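You operate a simulated robot arm through the tools that you are given. There is no shell and no other tool.

The job below is to be done with a simulated robot arm. You get a single attempt, and the scene is never put back.

## Task
Gauge the grooved cylinder under the dial; sort it into the grey tray.
Fine: limit 0.05 either way. Slide only with the red lever up; leave it up, sliding plate out.

Only the result counts: the job must be done as asked and must still hold three seconds after the hand-in. Knocking over, shifting, dropping, spilling or breaking anything else fails it.

## Robot
A 6-joint arm with a two-finger parallel gripper, fixed in place. Base frame: the origin is on the floor under the middle of its stand, x ahead of it, y to its left, z up; the work surface is at about z = 0.842. Units: m, degrees, N and s.
With the tool pointing down near the work surface it reaches from about 0.3 to 0.66 m from the base axis. Its first joint turns from -115.0 to 115.0 degrees. Payload 3.43 kg.
Tool frame: the origin (TCP) lies between the finger pads and is the grasp point; the fingertips stand 0.034 m ahead of it; z points along the fingers, y is the line along which they close. Largest opening 0.128 m; finger width 0.024, thickness 0.012; the body of the gripper, 0.048 by 0.13 m, starts 0.096 m behind the TCP.
Orientation is that of the tool frame in the base frame, as [roll, pitch, yaw] about the fixed x, y, z axes, in that order (R = Rz(yaw) Ry(pitch) Rx(roll)). With the fingers straight down and closing along the base's y, the tool's x points along the base's -x, its y along +y and its z along -z.

## Interface
- The arm moves only by the tool jog_arm. Its argument "deltas" is a list of rows, each a list of 2 entries, a list of its own where there are three numbers: the shift along the tool's x, y, z in m, then the turn, a rotation vector about the tool's x, y, z in degrees. In form: [[[dx, dy, dz], [wx, wy, wz]], ...]. A call has 1 to 20 rows; each row shifts and turns the commanded pose from where the row before left it, along the tool's axes as they then stand. "grip" is the finger opening in m, from 0 to 0.128, set as the call begins (left out, the last holds). Rows are played at 5 a second. More than 0.05 m and 8.6 degrees between two rows, or a gripper value outside its range, and nothing of the call is played. Where a pose cannot be reached the arm comes as near as it can. A force on the tool above 40 N (or 10 N above the force at the start of the call, whichever is more), or a blocked arm, ends the call early, and 0.2 s more pass. The fingers move at their own pace (about 0.153 m/s each) and stop on an object; they squeeze with about 36 N. The grip force told is the motor's: it shows also when the fingers shut on nothing. Time passes only in rows, and 0.2 s behind the last, so rows that do not move let the fingers close. The reply holds the time, the measured pose of the TCP, the force on the tool along the base axes, the opening and the grip force, in the units named above and with some noise, with the torque about the TCP (base axes, N m) and any sound that the robot's microphone picked up.
- Cameras (640 x 400 px; columns grow to the right, rows downward): "scene" is fixed at [0.4002, 0.501, 1.4176]; the picture's right is [-0.84, 0.55, 0.00], its down [0.52, 0.79, -0.32] and it looks along [-0.18, -0.27, -0.95] (base axes); focal length 339 px, centre (320, 200). "wrist" rides on the gripper at [0.076, -0.011, -0.16] in the tool frame; the picture's right is [0.15, 0.99, 0.00], its down [-0.88, 0.13, -0.46] and it looks along [-0.45, 0.07, 0.89] (tool axes); focal length 234 px, centre (320, 200). There is no depth. A picture from a camera that has moved, and an enlarged one, comes with that camera's place and axes in the base frame and with its lens. The place of the scene camera against the robot may be out by one fixed shift of up to 0.018 m in any direction.
- get_image(camera): a new picture of that camera. It takes no simulated time.
- lift_body(by): slides the trunk up (or, below 0, down) by that many m; the arm rides with it, the base frame stays. It gives what a move gives, with no picture.
- close_up(camera, box): a new picture of the part [left, top, right, bottom] of that camera's present view, enlarged. It takes no simulated time.
- job_done(): hands the job in; it is judged then, once.

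Nothing tells you positions but the pictures and the camera data. Unless the task says otherwise, let go and move clear before handing in.

The tools are called as name(argument=value, ...) on one line, values as JSON. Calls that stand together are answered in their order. jog_arm: Moves the arm, as the interface text tells. Its arguments: {"type":"object","properties":{"deltas":{"type":"array"},"grip":{"type":"number"}},"required":["deltas"]} The other tools are called the same way: lift_body (by) moves the trunk up or down; get_image (camera) takes a picture; close_up (camera, box) takes an enlarged picture of a part of a camera's view; job_done () hands the job in.

At the start:

```text
clock: 0.0
ee_pos: [0.2345, 0.433, 1.1194]
orientation: [-180.0, 0.0, 179.9]
contact_force: [0.9, 0.7, -0.8]
moment: [0.0, 0.0, 0.03]
gripper_width: 0.1279
gripper_force: 0.0
trunk travel left (down, up): [-0.9, 0.09]
```

scene: 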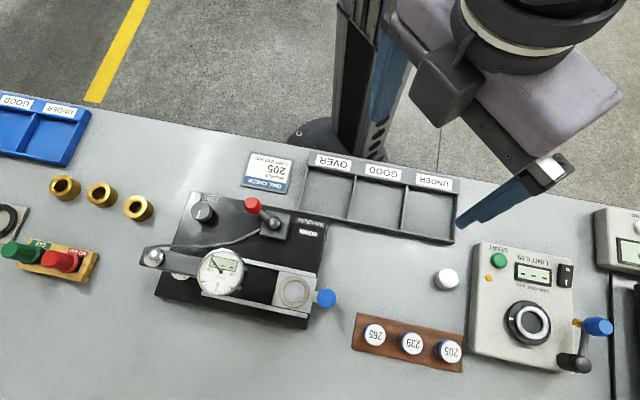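
wrist: 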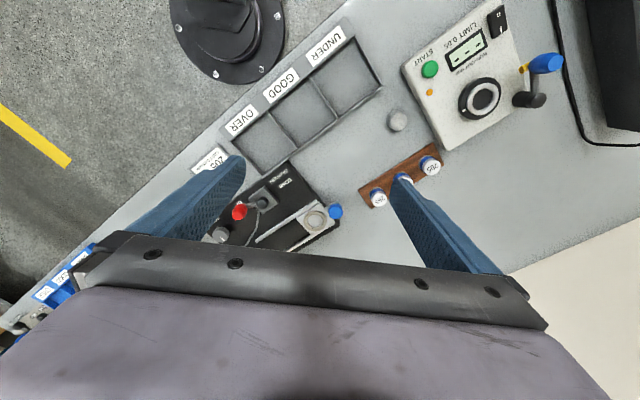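

I see a bench with a dial gauge stand (black plate with a sliding plate and blue knob), a red lever, a grey tray with OVER/GOOD/UNDER, setting masters 265/239/205, and a whitish cylinder near the tray. I'll take close-ups first.

close_up(camera="scene", box=[140, 140, 360, 340])

close_up(camera="scene", box=[340, 240, 480, 380])

close_up(camera="scene", box=[230, 140, 480, 250])

close_up(camera="scene", box=[440, 200, 640, 390])

close_up(camera="scene", box=[0, 80, 160, 300])

close_up(camera="scene", box=[190, 235, 260, 305])

```text
2.00 times, centred on (250, 240) of scene
camera zoom: at [0.4002, 0.501, 1.4176], right [-0.84, 0.55, 0.0], down [0.52, 0.79, -0.32], along [-0.18, -0.27, -0.95], focal length 678 px, centre (460, 120)
```

zoom: 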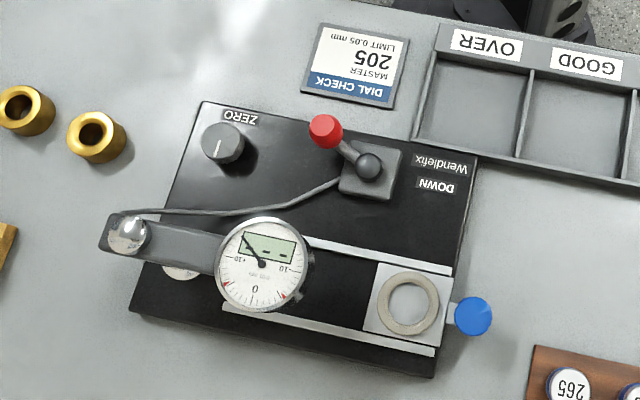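

```text
2.86 times, centred on (410, 310) of scene
camera zoom: at [0.4002, 0.501, 1.4176], right [-0.84, 0.55, 0.0], down [0.52, 0.79, -0.32], along [-0.18, -0.27, -0.95], focal length 969 px, centre (63, -114)
```

zoom: 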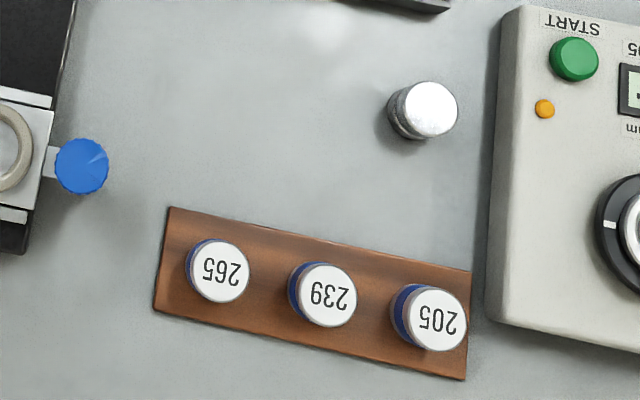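

```text
2.56 times, centred on (355, 195) of scene
camera zoom: at [0.4002, 0.501, 1.4176], right [-0.84, 0.55, 0.0], down [0.52, 0.79, -0.32], along [-0.18, -0.27, -0.95], focal length 868 px, centre (230, 213)
```

zoom: 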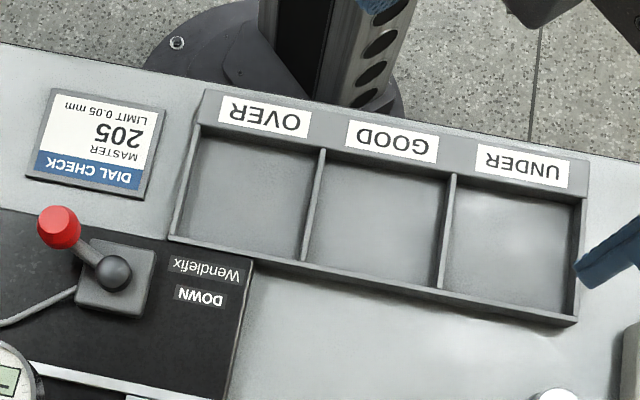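

```text
2.11 times, centred on (540, 295) of scene
camera zoom: at [0.4002, 0.501, 1.4176], right [-0.84, 0.55, 0.0], down [0.52, 0.79, -0.32], along [-0.18, -0.27, -0.95], focal length 714 px, centre (-143, 0)
```

zoom: 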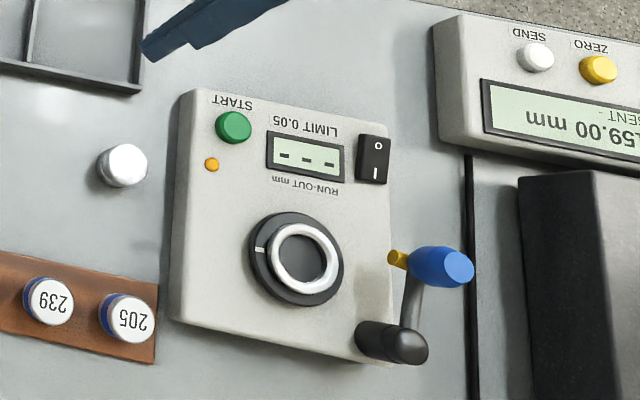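

```text
1.82 times, centred on (80, 190) of scene
camera zoom: at [0.4002, 0.501, 1.4176], right [-0.84, 0.55, 0.0], down [0.52, 0.79, -0.32], along [-0.18, -0.27, -0.95], focal length 616 px, centre (756, 218)
```

zoom: 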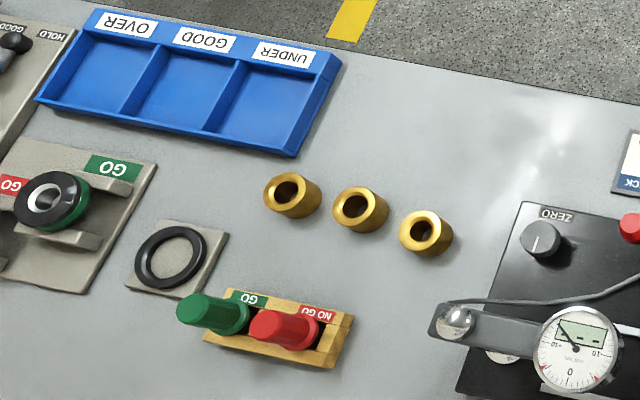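

```text
5.71 times, centred on (225, 270) of scene
camera zoom: at [0.4002, 0.501, 1.4176], right [-0.84, 0.55, 0.0], down [0.52, 0.79, -0.32], along [-0.18, -0.27, -0.95], focal length 1938 px, centre (863, -200)
```

zoom: 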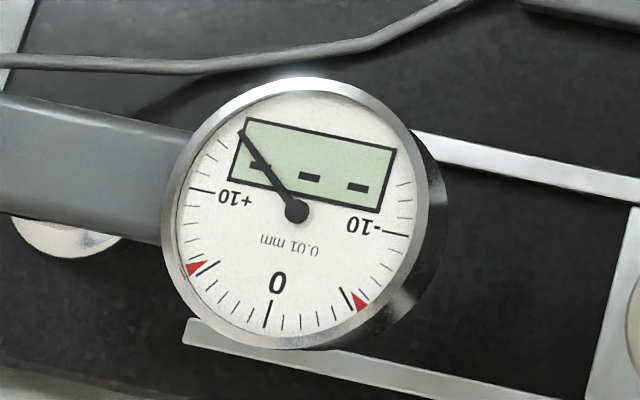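

The silver part stands near the run-out box, the card says master 205 with limit 0.05, and the red lever now leans away from "DOWN" (up). I'll look closer through the wrist camera.

close_up(camera="wrist", box=[330, 90, 470, 220])

close_up(camera="wrist", box=[190, 150, 350, 260])

get_image(camera="wrist")

```text
3.08 times, centred on (400, 155) of wrist
camera zoom: at [0.1594, 0.4212, 1.2796], right [-0.15, 0.99, 0.0], down [0.88, 0.13, 0.46], along [0.45, 0.07, -0.89], focal length 720 px, centre (74, 338)
```

zoom: 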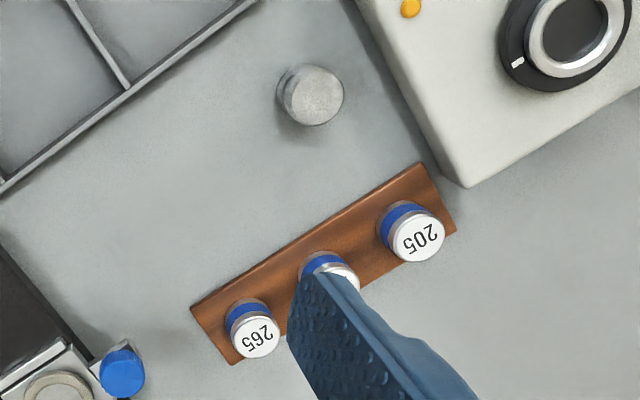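

```text
3.64 times, centred on (270, 205) of wrist
camera zoom: at [0.1594, 0.4212, 1.2796], right [-0.15, 0.99, 0.0], down [0.88, 0.13, 0.46], along [0.45, 0.07, -0.89], focal length 852 px, centre (502, 182)
```

zoom: 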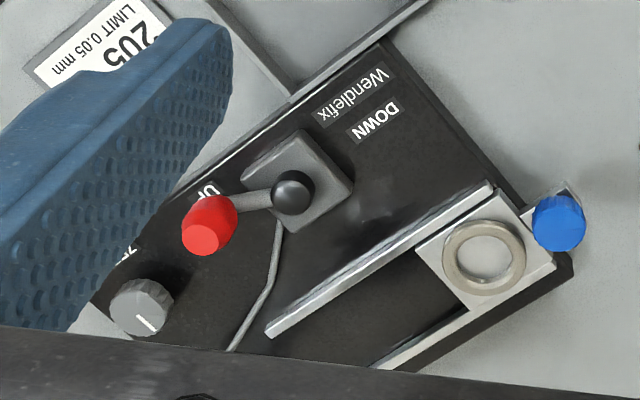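

```text
taken
camera wrist: at [0.1594, 0.4212, 1.2796], right [-0.15, 0.99, 0.0], down [0.88, 0.13, 0.46], along [0.45, 0.07, -0.89], focal length 234 px, centre (320, 200)
```

wrist: 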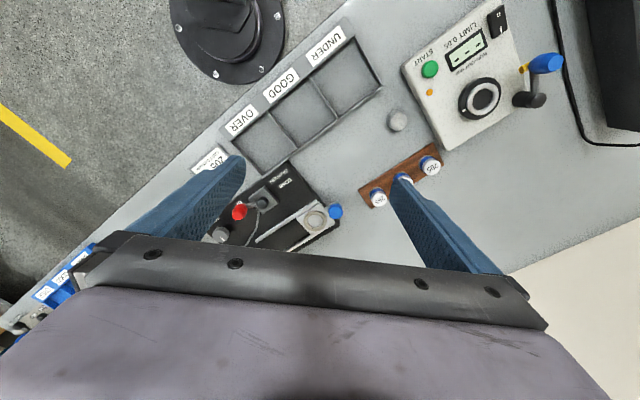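

The lever is at UP with the plate out; the ring seat is near (0.42, 0.45), the part near (0.20, 0.56) and master 205 near (0.27, 0.645). I'll turn the gripper to line up with the gauge (about 45°) and look closer.

jog_arm(deltas=[[[-0.032, -0.011, 0.02], [0, 0, 0]], [[-0.032, -0.011, 0.02], [0, 0, 0]], [[-0.0315, -0.011, 0.02], [0, 0, 0]], [[0, 0, 0], [0, 0, -7.5]], [[0, 0, 0], [0, 0, -7.5]], [[0, 0, 0], [0, 0, -7.5]], [[0, 0, 0], [0, 0, -7.5]], [[0, 0, 0], [0, 0, -7.5]], [[0, 0, 0], [0, 0, -7.5]], [[0, 0, 0], [0, 0, 0]]])

get_image(camera="wrist")

get_image(camera="scene")

```text
clock: 2.2
ee_pos: [0.3309, 0.3992, 1.061]
orientation: [179.9, 0.0, -134.9]
contact_force: [0.4, 0.3, 0.5]
moment: [-0.02, 0.04, 0.02]
gripper_width: 0.128
gripper_force: 0.0
trunk travel left (down, up): [-0.9, 0.09]
```

```text
taken
camera wrist: at [0.2857, 0.3384, 1.2199], right [-0.8, 0.59, 0.0], down [0.53, 0.72, 0.46], along [0.27, 0.37, -0.89], focal length 234 px, centre (320, 200)
```

wrist: 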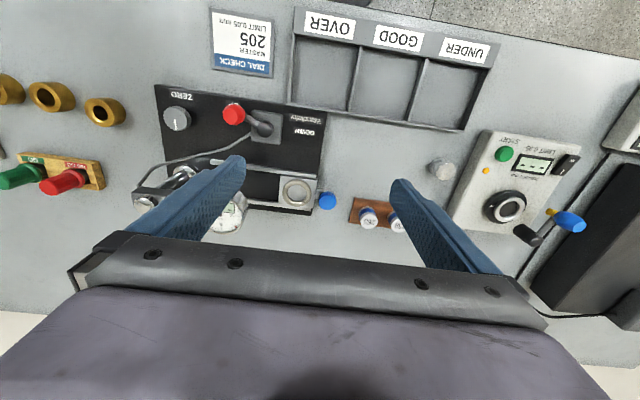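

```text
taken
```

scene: 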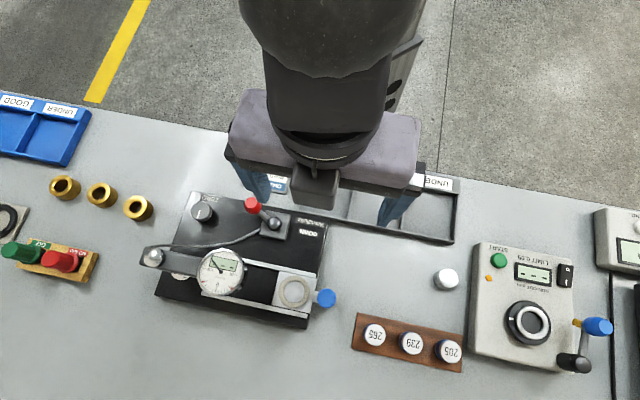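

Now the gauge is squarely in view. I'll enlarge the lever, seat and knob.

close_up(camera="wrist", box=[150, 75, 350, 215])

close_up(camera="wrist", box=[260, 150, 350, 220])

close_up(camera="wrist", box=[200, 85, 340, 155])

close_up(camera="wrist", box=[340, 130, 470, 240])

```text
2.86 times, centred on (250, 145) of wrist
camera zoom: at [0.2857, 0.3384, 1.2199], right [-0.8, 0.59, 0.0], down [0.53, 0.72, 0.46], along [0.27, 0.37, -0.89], focal length 669 px, centre (520, 357)
```

zoom: 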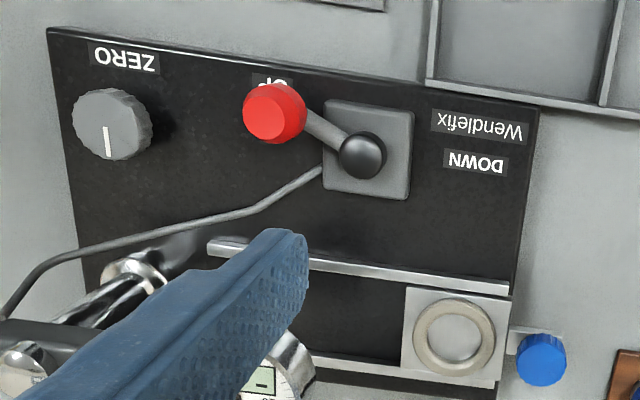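

```text
5.71 times, centred on (305, 185) of wrist
camera zoom: at [0.2857, 0.3384, 1.2199], right [-0.8, 0.59, 0.0], down [0.53, 0.72, 0.46], along [0.27, 0.37, -0.89], focal length 1338 px, centre (406, 286)
```

zoom: 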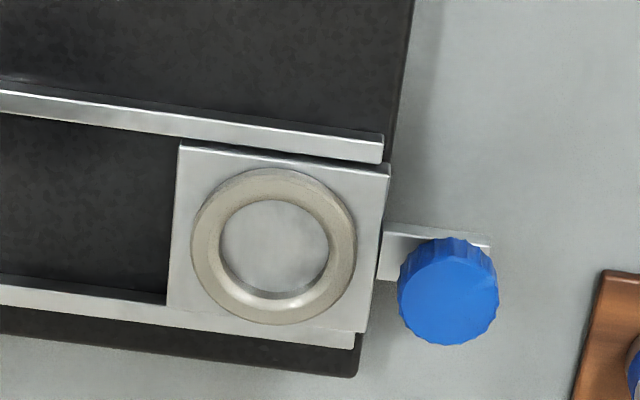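

```text
4.57 times, centred on (270, 120) of wrist
camera zoom: at [0.2857, 0.3384, 1.2199], right [-0.8, 0.59, 0.0], down [0.53, 0.72, 0.46], along [0.27, 0.37, -0.89], focal length 1070 px, centre (549, 566)
```

zoom: 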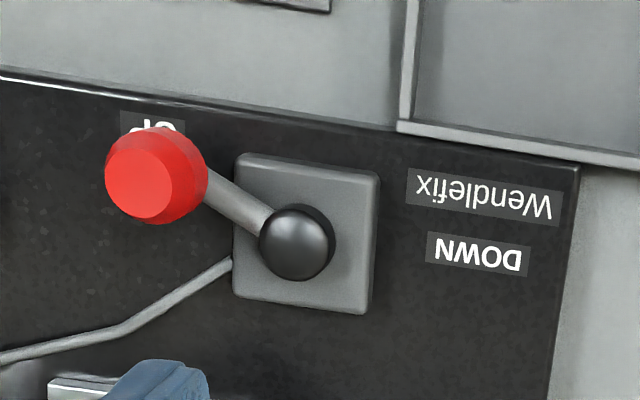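

```text
3.64 times, centred on (405, 185) of wrist
camera zoom: at [0.2857, 0.3384, 1.2199], right [-0.8, 0.59, 0.0], down [0.53, 0.72, 0.46], along [0.27, 0.37, -0.89], focal length 852 px, centre (11, 254)
```

zoom: 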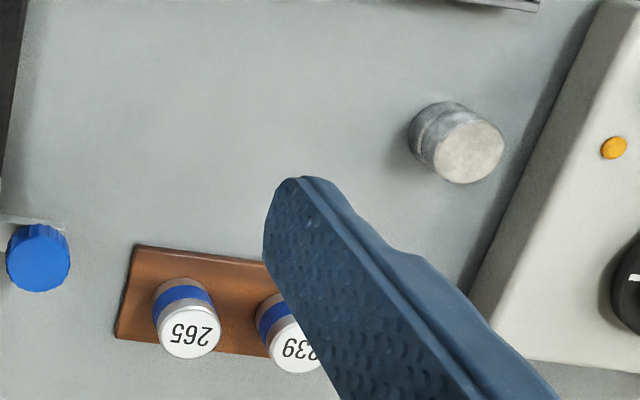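

The knob is an upright scalloped knob on a tab, the seat is a raised ring, and the lever swings from UP over to DOWN. Next I look at the masters and the part from closer up.

jog_arm(deltas=[[[-0.0035, 0.0425, 0.0], [0, 0, -6]], [[-0.0035, 0.0425, 0.0], [0, 0, -6]], [[-0.0035, 0.0425, 0.0], [0, 0, -6]], [[-0.0035, 0.0425, 0.0], [0, 0, -4.5]], [[0, 0, 0], [0, 0, 0]], [[0, 0, 0], [0, 0, 0]]])

get_image(camera="wrist")

get_image(camera="scene")

```text
clock: 3.6
ee_pos: [0.2036, 0.512, 1.0616]
orientation: [-180.0, 0.0, -112.5]
contact_force: [-0.5, 0.5, -0.5]
moment: [0.0, -0.01, -0.03]
gripper_width: 0.1278
gripper_force: 0.0
trunk travel left (down, up): [-0.9, 0.09]
```

```text
taken
camera wrist: at [0.1853, 0.4375, 1.2203], right [-0.97, 0.24, 0.0], down [0.22, 0.86, 0.46], along [0.11, 0.44, -0.89], focal length 234 px, centre (320, 200)
```

wrist: 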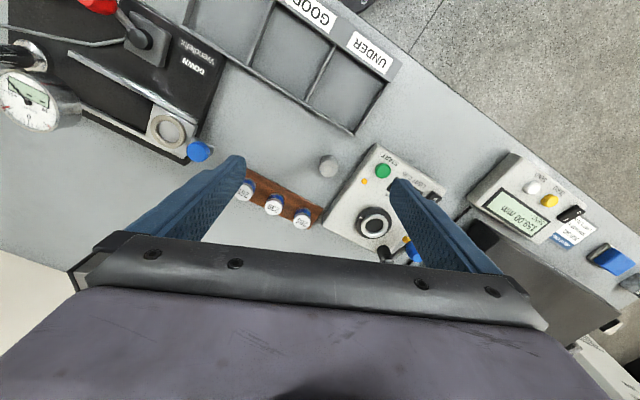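

```text
taken
```

scene: 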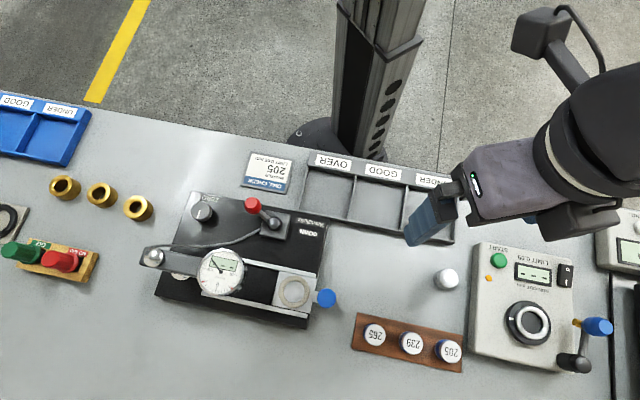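

Masters, part and gauge are all in view. Close-ups for measurement.

close_up(camera="wrist", box=[230, 140, 350, 240])

close_up(camera="wrist", box=[0, 0, 230, 180])

close_up(camera="scene", box=[410, 260, 480, 370])

close_up(camera="wrist", box=[180, 0, 400, 140])

```text
4.00 times, centred on (290, 190) of wrist
camera zoom: at [0.1853, 0.4375, 1.2203], right [-0.97, 0.24, 0.0], down [0.22, 0.86, 0.46], along [0.11, 0.44, -0.89], focal length 937 px, centre (440, 240)
```

zoom: 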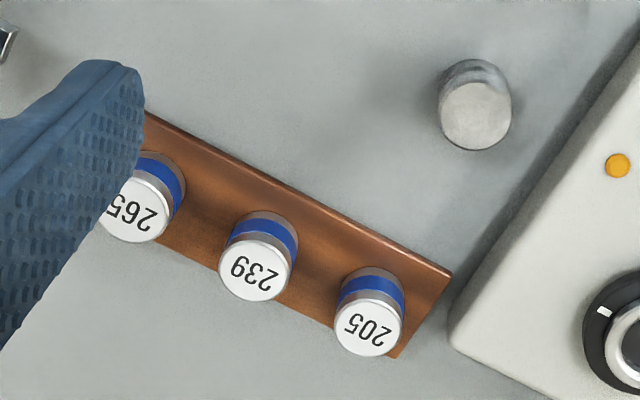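

```text
2.22 times, centred on (115, 90) of wrist
camera zoom: at [0.1853, 0.4375, 1.2203], right [-0.97, 0.24, 0.0], down [0.22, 0.86, 0.46], along [0.11, 0.44, -0.89], focal length 520 px, centre (776, 444)
```

zoom: 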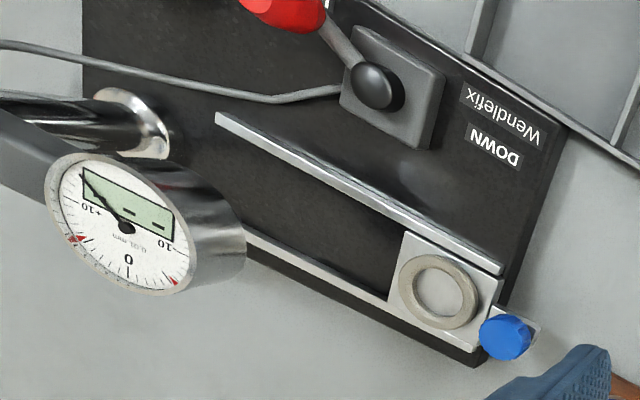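

```text
3.64 times, centred on (445, 315) of scene
camera zoom: at [0.4002, 0.501, 1.4176], right [-0.84, 0.55, 0.0], down [0.52, 0.79, -0.32], along [-0.18, -0.27, -0.95], focal length 1233 px, centre (-134, -218)
```

zoom: 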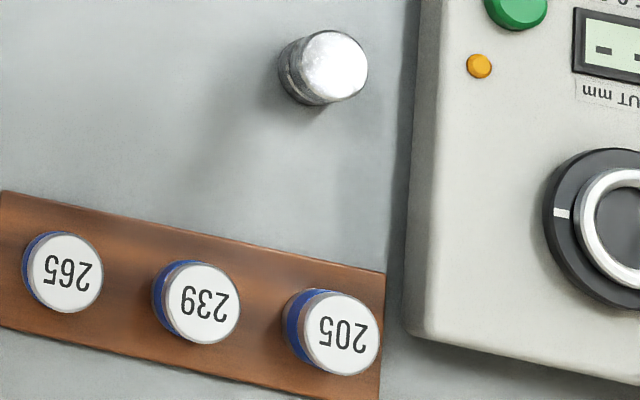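

```text
2.86 times, centred on (290, 70) of wrist
camera zoom: at [0.1853, 0.4375, 1.2203], right [-0.97, 0.24, 0.0], down [0.22, 0.86, 0.46], along [0.11, 0.44, -0.89], focal length 669 px, centre (406, 571)
```

zoom: 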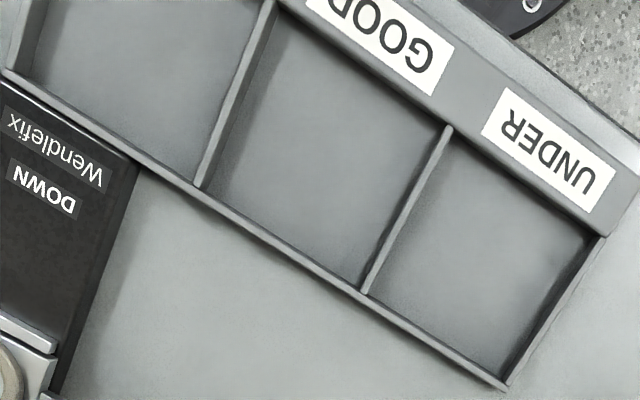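

Masters stand in a wooden block in a row parallel to the slide; master 205 sits at about (0.269, 0.640), radius about 0.69. I'll test whether the arm reaches above it.

jog_arm(deltas=[[[-0.0358, -0.003, 0.02], [0, 0, 0]], [[-0.0358, -0.003, 0.02], [0, 0, 0]], [[-0.0358, -0.003, 0.02], [0, 0, 0]], [[-0.0358, -0.003, 0.02], [0, 0, 0]], [[0, 0, 0], [0, 0, 0]], [[0, 0, 0], [0, 0, 0]]])

get_image(camera="wrist")

get_image(camera="scene")

```text
clock: 5.0
ee_pos: [0.2476, 0.5739, 0.9871]
orientation: [-179.9, -0.1, -112.5]
contact_force: [0.2, -1.0, -0.9]
moment: [-0.02, 0.03, 0.0]
gripper_width: 0.1285
gripper_force: 0.1
out of reach, approached as far as the arm can: row 3, 4
trunk travel left (down, up): [-0.9, 0.09]
```

```text
taken
camera wrist: at [0.2293, 0.4987, 1.1466], right [-0.97, 0.24, 0.0], down [0.22, 0.86, 0.46], along [0.11, 0.44, -0.89], focal length 234 px, centre (320, 200)
```

wrist: 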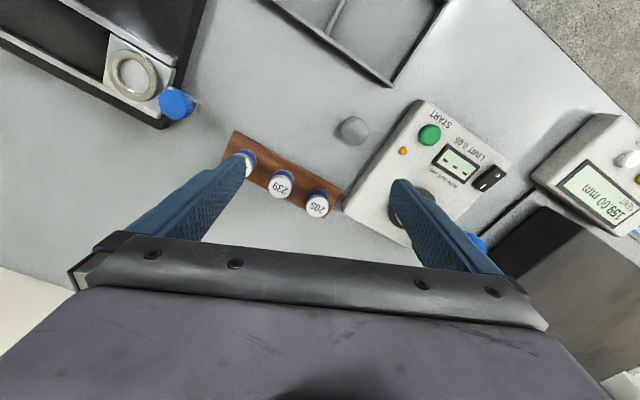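

```text
taken
```

scene: 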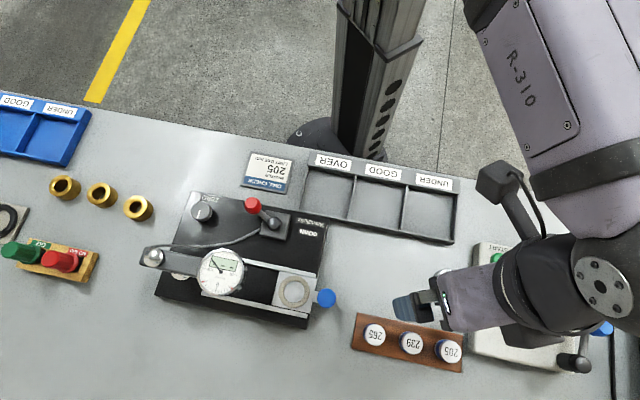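

Straight down the arm stops at radius 0.625 at this height, so the master will need a tilted grasp. Let me look at the space around master 205.

close_up(camera="wrist", box=[240, 110, 400, 230])

close_up(camera="wrist", box=[80, 30, 220, 140])

close_up(camera="scene", box=[340, 290, 480, 390])

```text
3.33 times, centred on (320, 170) of wrist
camera zoom: at [0.2293, 0.4987, 1.1466], right [-0.97, 0.24, 0.0], down [0.22, 0.86, 0.46], along [0.11, 0.44, -0.89], focal length 781 px, centre (320, 300)
```

zoom: 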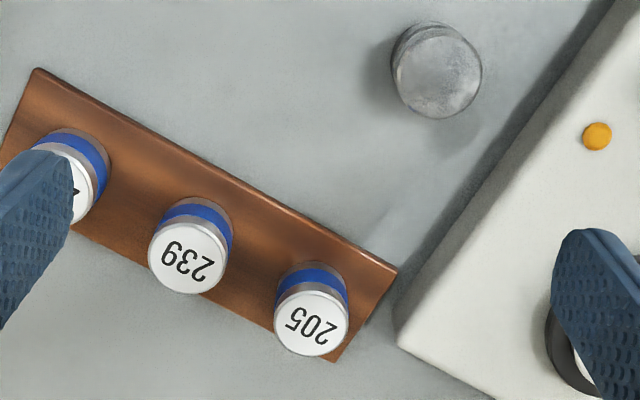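

```text
3.64 times, centred on (150, 85) of wrist
camera zoom: at [0.2293, 0.4987, 1.1466], right [-0.97, 0.24, 0.0], down [0.22, 0.86, 0.46], along [0.11, 0.44, -0.89], focal length 852 px, centre (938, 618)
```

zoom: 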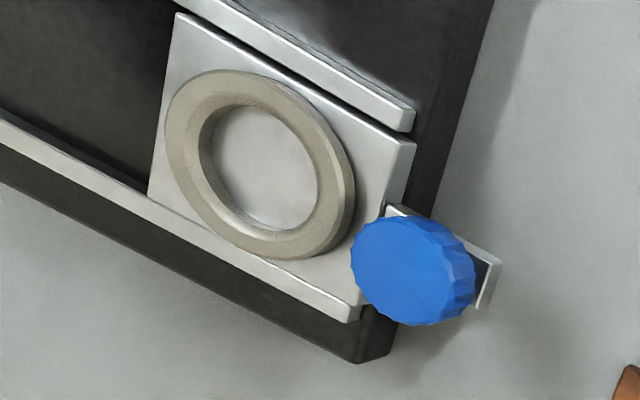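

```text
4.00 times, centred on (410, 340) of scene
camera zoom: at [0.4002, 0.501, 1.4176], right [-0.84, 0.55, 0.0], down [0.52, 0.79, -0.32], along [-0.18, -0.27, -0.95], focal length 1356 px, centre (-40, -360)
```

zoom: 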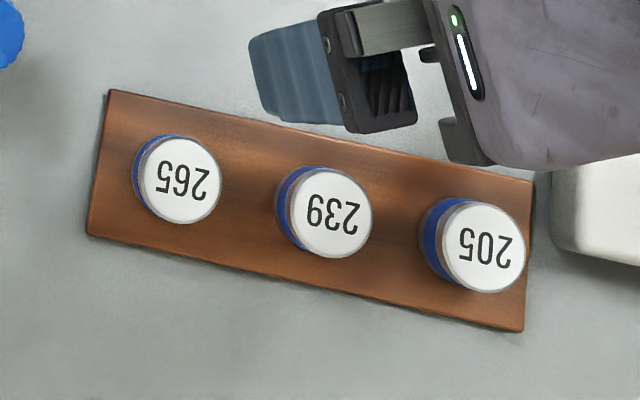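

Master 205 has roughly 25–30 mm free on both sides along the row, so I can grip along the row with the tool tilted outwards. First I back up two rows to check how the commanded pose behaves after an out-of-reach row.

jog_arm(deltas=[[[0.0358, 0.003, -0.02], [0, 0, 0]], [[0.0358, 0.003, -0.02], [0, 0, 0]], [[0, 0, 0], [0, 0, 0]], [[0, 0, 0], [0, 0, 0]]])

```text
clock: 6.0
ee_pos: [0.2108, 0.5107, 1.0307]
orientation: [180.0, 0.1, -112.5]
contact_force: [0.7, -0.4, -0.1]
moment: [0.02, -0.01, -0.02]
gripper_width: 0.1282
gripper_force: 0.1
trunk travel left (down, up): [-0.9, 0.09]
```

The commanded pose is reset to where the arm actually stops, good. Now I align to the row (yaw −135°), tilt 15° outward, narrow the fingers and move above master 205.

jog_arm(deltas=[[[0, 0, 0], [0, 0, 7.5]], [[0, 0, 0], [0, 0, 7.5]], [[0, 0, 0], [0, 0, 7.5]], [[0, 0, 0], [0, -7.5, 0]], [[0, 0, 0], [0, -7.5, 0]], [[-0.0214, 0.01255, 0.0271], [0, 0, 0]], [[-0.0214, 0.01255, 0.0271], [0, 0, 0]], [[-0.0214, 0.01255, 0.0271], [0, 0, 0]], [[-0.0214, 0.01255, 0.0271], [0, 0, 0]], [[0, 0, 0], [0, 0, 0]], [[0, 0, 0], [0, 0, 0]]], grip=0.06)

get_image(camera="wrist")

get_image(camera="scene")

```text
clock: 8.4
ee_pos: [0.2566, 0.6221, 0.9451]
orientation: [179.9, 14.9, -135.1]
contact_force: [0.3, -0.1, -0.1]
moment: [-0.04, 0.03, -0.03]
gripper_width: 0.0599
gripper_force: 0.0
trunk travel left (down, up): [-0.9, 0.09]
```

```text
taken
camera wrist: at [0.1835, 0.5336, 1.0795], right [-0.8, 0.6, -0.04], down [0.43, 0.61, 0.67], along [0.42, 0.52, -0.74], focal length 234 px, centre (320, 200)
```

wrist: 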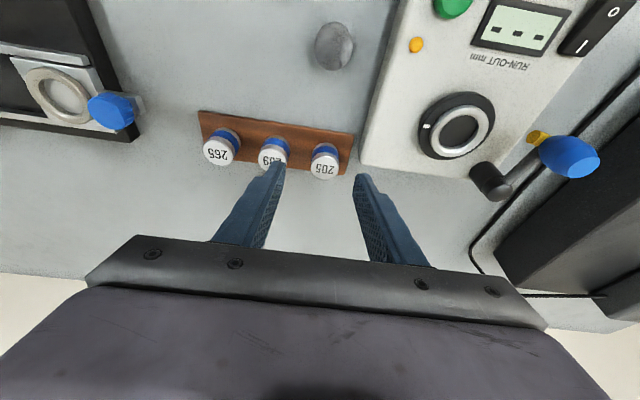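

```text
taken
```

scene: 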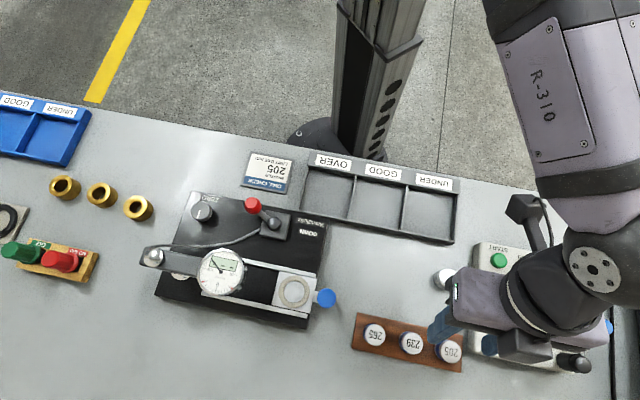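

Reached with the 15° tilt. Close-up to refine master 205's position and the clearances.

close_up(camera="wrist", box=[190, 90, 400, 230])

close_up(camera="wrist", box=[280, 100, 400, 190])

close_up(camera="scene", box=[340, 260, 480, 380])

```text
2.86 times, centred on (295, 160) of wrist
camera zoom: at [0.1835, 0.5336, 1.0795], right [-0.8, 0.6, -0.04], down [0.43, 0.61, 0.67], along [0.42, 0.52, -0.74], focal length 669 px, centre (391, 314)
```

zoom: 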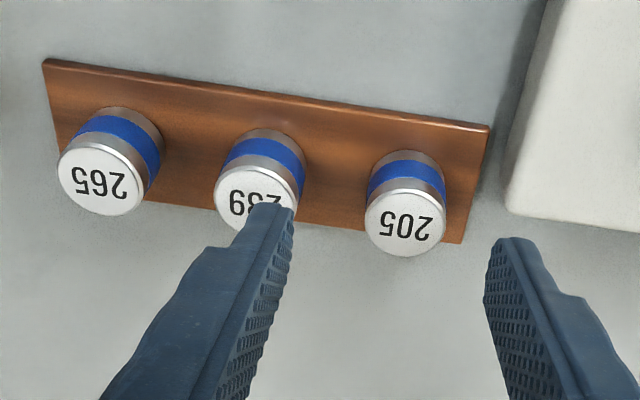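

```text
4.44 times, centred on (340, 145) of wrist
camera zoom: at [0.1835, 0.5336, 1.0795], right [-0.8, 0.6, -0.04], down [0.43, 0.61, 0.67], along [0.42, 0.52, -0.74], focal length 1041 px, centre (231, 444)
```

zoom: 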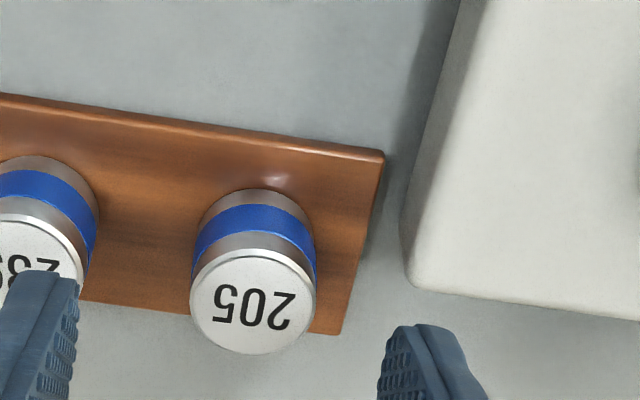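

```text
3.33 times, centred on (410, 320) of scene
camera zoom: at [0.4002, 0.501, 1.4176], right [-0.84, 0.55, 0.0], down [0.52, 0.79, -0.32], along [-0.18, -0.27, -0.95], focal length 1130 px, centre (20, -200)
```

zoom: 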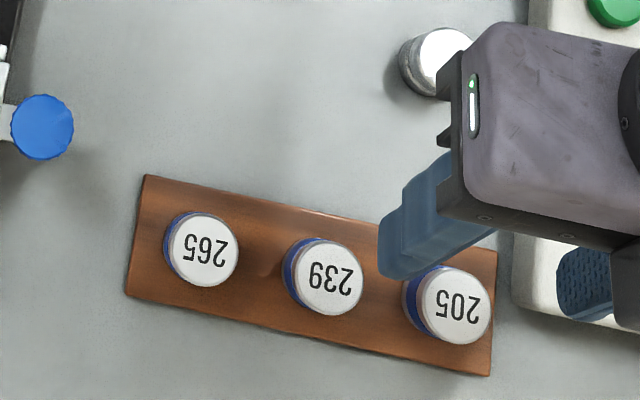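

Master 205's top centre is at about (0.2695, 0.6425, 0.876), diameter about 30 mm. I shift to centre over it, narrow the opening to 42 mm and descend so the fingertips stop well above the block.

jog_arm(deltas=[[[-0.003, 0.0055, 0.0008], [0, 0, 0]], [[0, 0, 0.0], [0, 0, 0]], [[0, 0, 0.013], [0, 0, 0]], [[0, 0, 0.013], [0, 0, 0]], [[0, 0, 0], [0, 0, 0]]], grip=0.043)

close_up(camera="wrist", box=[240, 110, 400, 230])

close_up(camera="scene", box=[340, 260, 480, 380])

```text
clock: 9.6
ee_pos: [0.2601, 0.6269, 0.9212]
orientation: [180.0, 15.0, -135.0]
contact_force: [-0.1, 1.2, 0.3]
moment: [-0.02, 0.0, 0.01]
gripper_width: 0.0431
gripper_force: 0.1
out of reach, approached as far as the arm can: row 4
trunk travel left (down, up): [-0.9, 0.09]
```

```text
3.33 times, centred on (320, 170) of wrist
camera zoom: at [0.1858, 0.5387, 1.0558], right [-0.8, 0.6, -0.04], down [0.43, 0.61, 0.67], along [0.42, 0.52, -0.74], focal length 781 px, centre (320, 300)
```

zoom: 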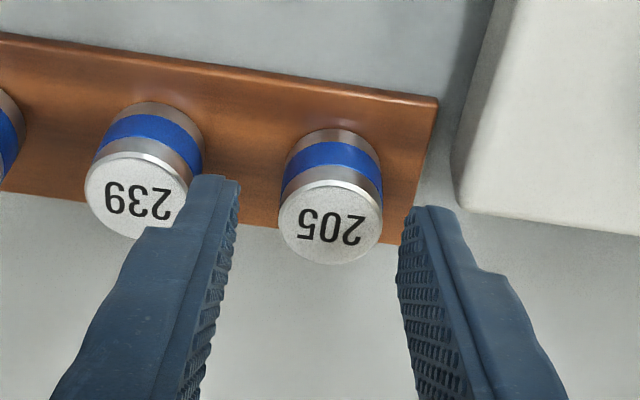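

```text
3.33 times, centred on (410, 320) of scene
camera zoom: at [0.4002, 0.501, 1.4176], right [-0.84, 0.55, 0.0], down [0.52, 0.79, -0.32], along [-0.18, -0.27, -0.95], focal length 1130 px, centre (20, -200)
```

zoom: 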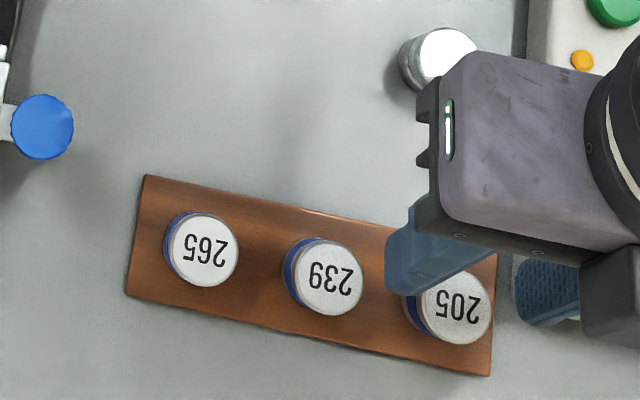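

The arm hit its reach limit at this height. Raising the trunk should give more reach low down, so I lift it 6 cm and check.

lift_body(by=0.07)

```text
clock: 10.7
ee_pos: [0.2583, 0.6276, 0.992]
orientation: [180.0, 15.0, -135.1]
contact_force: [-0.4, -0.6, 0.1]
moment: [0.01, -0.02, 0.0]
gripper_width: 0.0429
gripper_force: 0.1
trunk travel left (down, up): [-0.97, 0.02]
```

jog_arm(deltas=[[[0.0047, 0.001, 0.0239], [0, 0, 0]], [[0.0047, 0.001, 0.0239], [0, 0, 0]], [[0.0047, 0.001, 0.0239], [0, 0, 0]], [[0, 0, 0], [0, 0, 0]]])

close_up(camera="wrist", box=[240, 110, 400, 230])

close_up(camera="scene", box=[340, 260, 480, 380])

```text
clock: 11.7
ee_pos: [0.2527, 0.6165, 0.9221]
orientation: [-180.0, 15.0, -134.9]
contact_force: [0.1, 0.5, -0.6]
moment: [0.0, 0.0, 0.02]
gripper_width: 0.043
gripper_force: 0.0
out of reach, approached as far as the arm can: row 1, 2, 3
trunk travel left (down, up): [-0.97, 0.02]
```

```text
3.33 times, centred on (320, 170) of wrist
camera zoom: at [0.1807, 0.5277, 1.0559], right [-0.8, 0.6, -0.04], down [0.43, 0.61, 0.67], along [0.42, 0.52, -0.74], focal length 781 px, centre (320, 300)
```

zoom: 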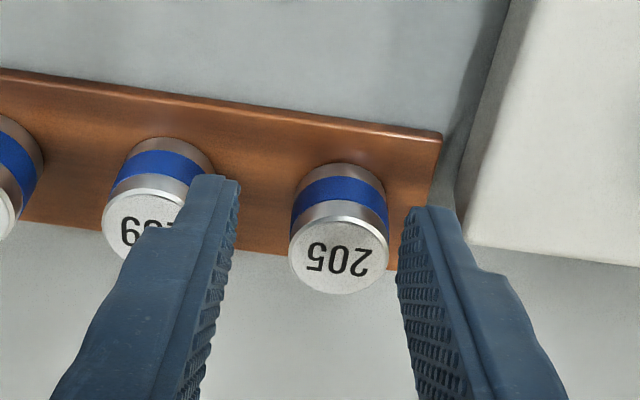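

```text
3.33 times, centred on (410, 320) of scene
camera zoom: at [0.4002, 0.501, 1.4176], right [-0.84, 0.55, 0.0], down [0.52, 0.79, -0.32], along [-0.18, -0.27, -0.95], focal length 1130 px, centre (20, -200)
```

zoom: 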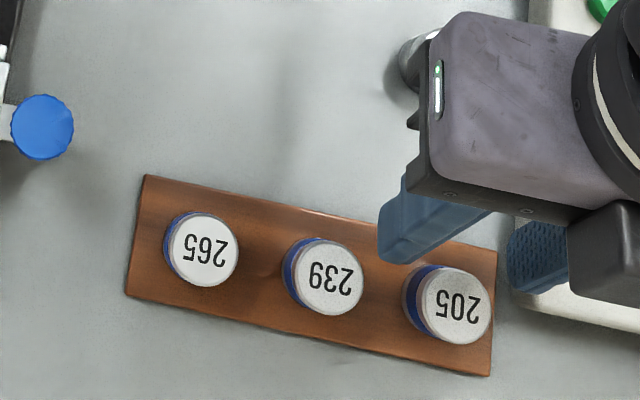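

Raising made the reach worse, so the shoulder is above the wrist: I'll back up, bring the trunk slightly below its start height, and use a larger tilt (22.5°).

jog_arm(deltas=[[[0.001, 0, -0.0348], [0, 0, 0]], [[0.001, 0, -0.0348], [0, 0, 0]], [[0.001, 0, -0.0348], [0, 0, 0]], [[0, 0, 0], [0, -7.5, 0]], [[0, 0, 0], [0, 0, 0]]])

lift_body(by=-0.1)

get_image(camera="scene")

get_image(camera="wrist")

```text
clock: 12.9
ee_pos: [0.2323, 0.5967, 1.0234]
orientation: [-180.0, 22.6, -134.9]
contact_force: [0.3, -0.1, 0.1]
moment: [-0.02, -0.01, 0.01]
gripper_width: 0.0429
gripper_force: 0.0
trunk travel left (down, up): [-0.97, 0.02]
```

```text
clock: 14.2
ee_pos: [0.2334, 0.5975, 0.9229]
orientation: [180.0, 22.5, -135.0]
contact_force: [-0.2, 0.6, -0.5]
moment: [0.01, -0.01, -0.01]
gripper_width: 0.043
gripper_force: 0.0
trunk travel left (down, up): [-0.87, 0.12]
```

```text
taken
```

scene: 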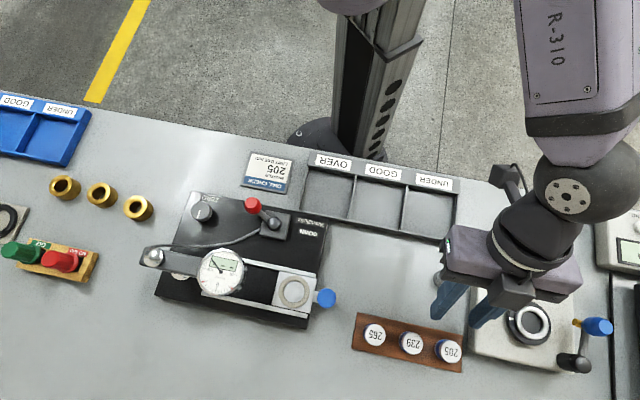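

```text
taken
camera wrist: at [0.1484, 0.4965, 1.041], right [-0.8, 0.6, -0.06], down [0.36, 0.54, 0.76], along [0.49, 0.58, -0.65], focal length 234 px, centre (320, 200)
```

wrist: 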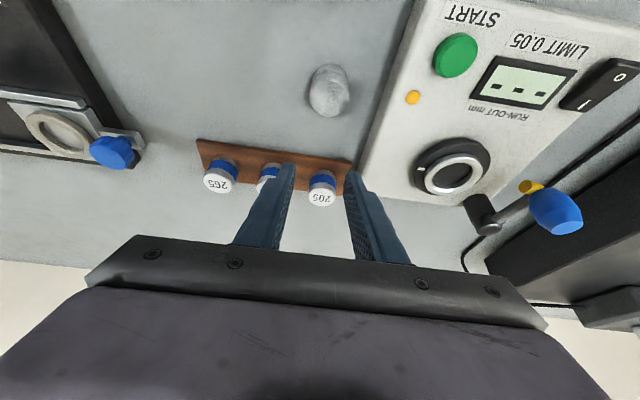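

jog_arm(deltas=[[[-0.0162, 0.0032, 0.0067], [0, 0, 0]], [[-0.0162, 0.0031, 0.0067], [0, 0, 0]], [[0, 0, 0], [0, 0, 0]], [[0, 0, 0], [0, 0, 0]]])

close_up(camera="wrist", box=[240, 110, 400, 230])

close_up(camera="scene", box=[340, 260, 480, 380])

```text
clock: 15.2
ee_pos: [0.252, 0.6267, 0.9226]
orientation: [180.0, 22.5, -135.0]
contact_force: [-0.1, -0.4, 0.2]
moment: [-0.01, -0.03, -0.06]
gripper_width: 0.043
gripper_force: 0.0
trunk travel left (down, up): [-0.87, 0.12]
```

```text
3.33 times, centred on (320, 170) of wrist
camera zoom: at [0.1674, 0.5258, 1.0408], right [-0.8, 0.6, -0.06], down [0.36, 0.54, 0.76], along [0.49, 0.58, -0.65], focal length 781 px, centre (320, 300)
```

zoom: 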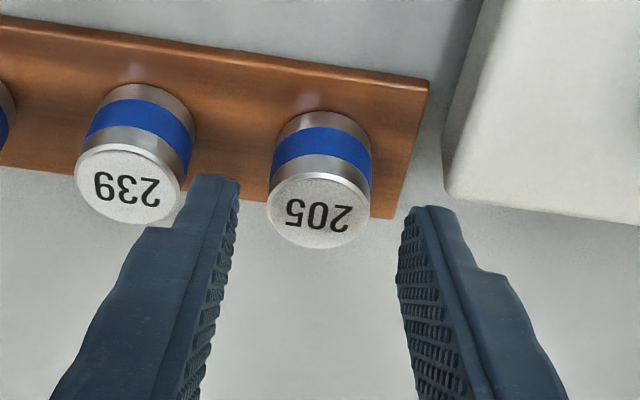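

```text
3.33 times, centred on (410, 320) of scene
camera zoom: at [0.4002, 0.501, 1.4176], right [-0.84, 0.55, 0.0], down [0.52, 0.79, -0.32], along [-0.18, -0.27, -0.95], focal length 1130 px, centre (20, -200)
```

zoom: 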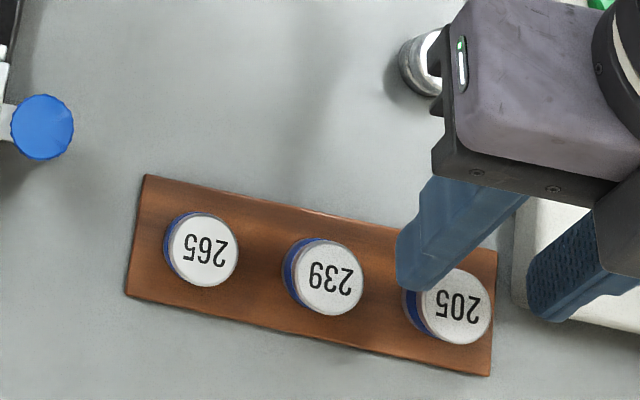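

Well aligned laterally; the master stands about 29 mm proud of the block. I descend along the tool axis and then close gently.

jog_arm(deltas=[[[0, -0.001, 0.016], [0, 0, 0]], [[0, 0, 0.016], [0, 0, 0]], [[0, 0, 0], [0, 0, 0]], [[0, 0, 0], [0, 0, 0]]])

close_up(camera="wrist", box=[240, 110, 400, 230])

close_up(camera="scene", box=[340, 260, 480, 380])

```text
clock: 16.2
ee_pos: [0.2604, 0.6336, 0.8933]
orientation: [180.0, 22.4, -135.0]
contact_force: [-1.1, 0.4, 0.2]
moment: [0.03, -0.05, 0.0]
gripper_width: 0.043
gripper_force: 0.1
trunk travel left (down, up): [-0.87, 0.12]
```

```text
3.33 times, centred on (320, 170) of wrist
camera zoom: at [0.1767, 0.5338, 1.0106], right [-0.8, 0.6, -0.06], down [0.36, 0.54, 0.76], along [0.49, 0.58, -0.65], focal length 781 px, centre (320, 300)
```

zoom: 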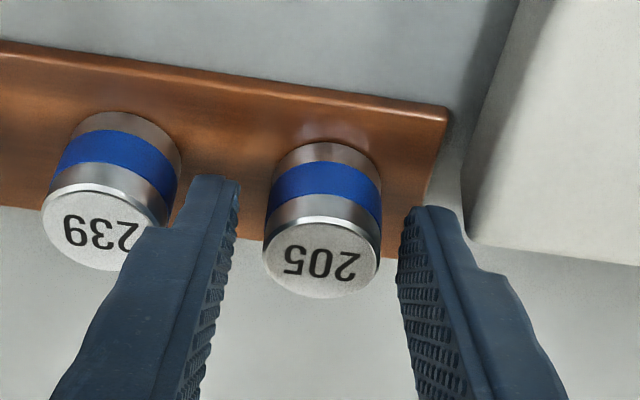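

```text
3.33 times, centred on (410, 320) of scene
camera zoom: at [0.4002, 0.501, 1.4176], right [-0.84, 0.55, 0.0], down [0.52, 0.79, -0.32], along [-0.18, -0.27, -0.95], focal length 1130 px, centre (20, -200)
```

zoom: 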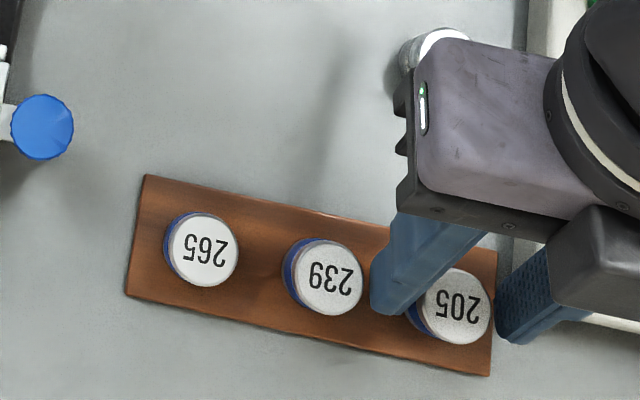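

The fingers straddle master 205 with clearance to 239 and the box. Closing.

jog_arm(deltas=[[[0, 0, 0], [0, 0, 0]], [[0, 0, 0], [0, 0, 0]], [[0, 0, 0], [0, 0, 0]]], grip=0.02)

close_up(camera="wrist", box=[240, 110, 400, 230])

```text
clock: 17.0
ee_pos: [0.2606, 0.6351, 0.8925]
orientation: [-180.0, 22.5, -135.0]
contact_force: [0.9, -0.8, -0.1]
moment: [-0.03, 0.0, 0.0]
gripper_width: 0.0291
gripper_force: 35.6
trunk travel left (down, up): [-0.87, 0.12]
```

```text
3.33 times, centred on (320, 170) of wrist
camera zoom: at [0.1767, 0.5337, 1.0107], right [-0.8, 0.6, -0.06], down [0.36, 0.54, 0.76], along [0.49, 0.58, -0.65], focal length 781 px, centre (320, 300)
```

zoom: 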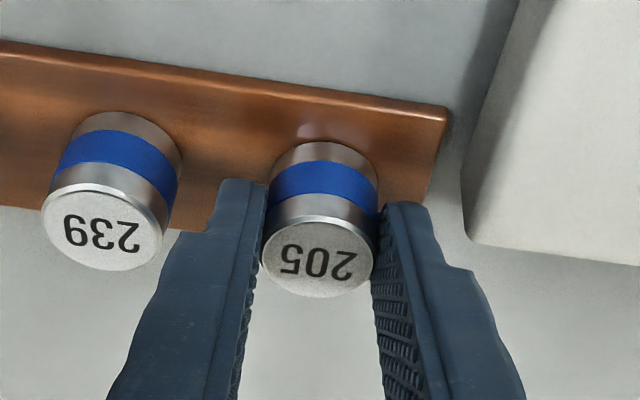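

Gripped (29 mm). I lift straight up a little and check that it hangs cleanly.

jog_arm(deltas=[[[-0.0019, 0, -0.0046], [0, 0, 0]], [[-0.0038, 0, -0.0092], [0, 0, 0]], [[-0.0077, 0, -0.0185], [0, 0, 0]], [[-0.0077, 0, -0.0185], [0, 0, 0]], [[0, 0, 0], [0, 0, 0]]])

get_image(camera="wrist")

close_up(camera="scene", box=[340, 260, 480, 380])

```text
clock: 18.2
ee_pos: [0.2627, 0.6356, 0.9485]
orientation: [180.0, 22.5, -135.0]
contact_force: [0.5, 0.4, 0.0]
moment: [0.01, -0.04, 0.0]
gripper_width: 0.02
gripper_force: 0.0
trunk travel left (down, up): [-0.87, 0.12]
```

```text
taken
camera wrist: at [0.178, 0.5347, 1.0668], right [-0.8, 0.6, -0.06], down [0.36, 0.54, 0.76], along [0.49, 0.58, -0.65], focal length 234 px, centre (320, 200)
```

wrist: 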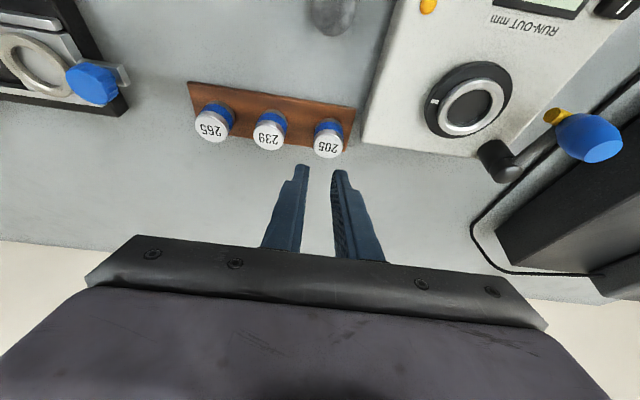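

```text
3.33 times, centred on (410, 320) of scene
camera zoom: at [0.4002, 0.501, 1.4176], right [-0.84, 0.55, 0.0], down [0.52, 0.79, -0.32], along [-0.18, -0.27, -0.95], focal length 1130 px, centre (20, -200)
```

zoom: 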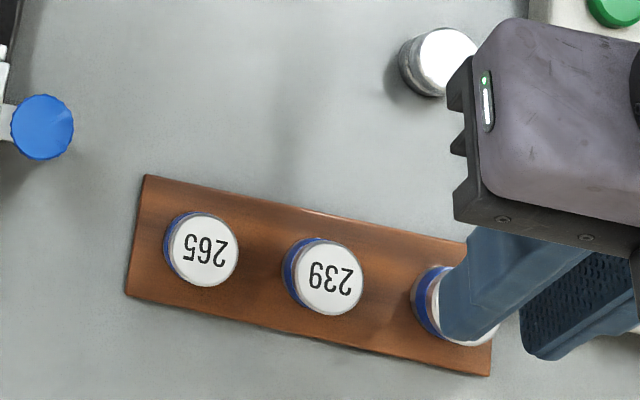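

The master slipped out of the fingers and stayed in the block. Let me check how it stands before regripping deeper.

close_up(camera="wrist", box=[180, 70, 380, 180])

close_up(camera="wrist", box=[290, 100, 370, 165])

close_up(camera="wrist", box=[250, 150, 400, 270])

```text
3.20 times, centred on (280, 125) of wrist
camera zoom: at [0.178, 0.5347, 1.0668], right [-0.8, 0.6, -0.06], down [0.36, 0.54, 0.76], along [0.49, 0.58, -0.65], focal length 749 px, centre (448, 440)
```

zoom: 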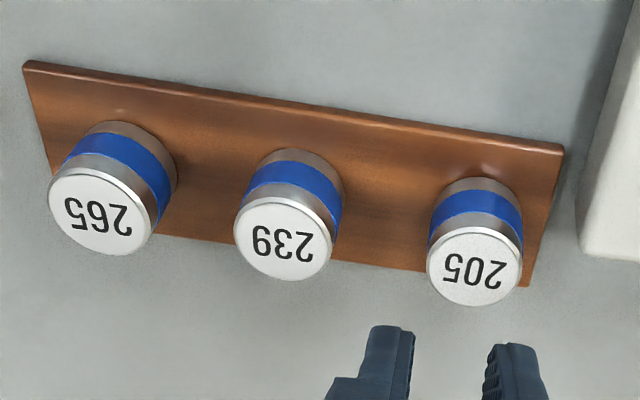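

```text
6.15 times, centred on (330, 132) of wrist
camera zoom: at [0.178, 0.5347, 1.0668], right [-0.8, 0.6, -0.06], down [0.36, 0.54, 0.76], along [0.49, 0.58, -0.65], focal length 1441 px, centre (258, 615)
```

zoom: 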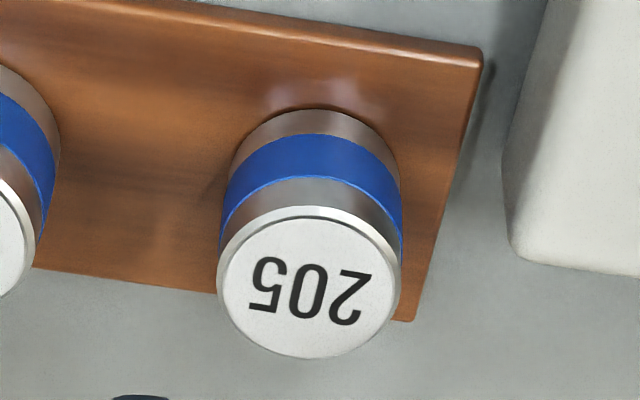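

```text
3.33 times, centred on (325, 210) of wrist
camera zoom: at [0.178, 0.5347, 1.0668], right [-0.8, 0.6, -0.06], down [0.36, 0.54, 0.76], along [0.49, 0.58, -0.65], focal length 781 px, centre (303, 167)
```

zoom: 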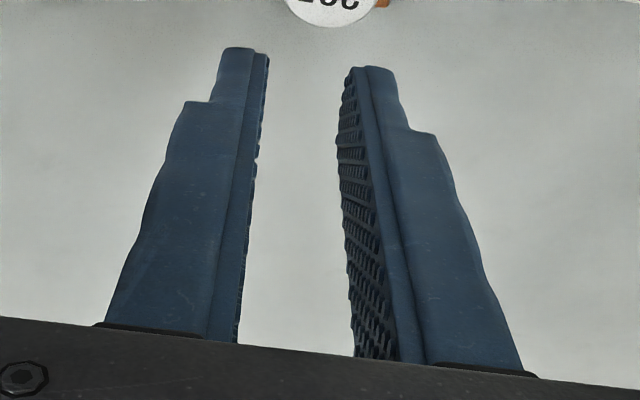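

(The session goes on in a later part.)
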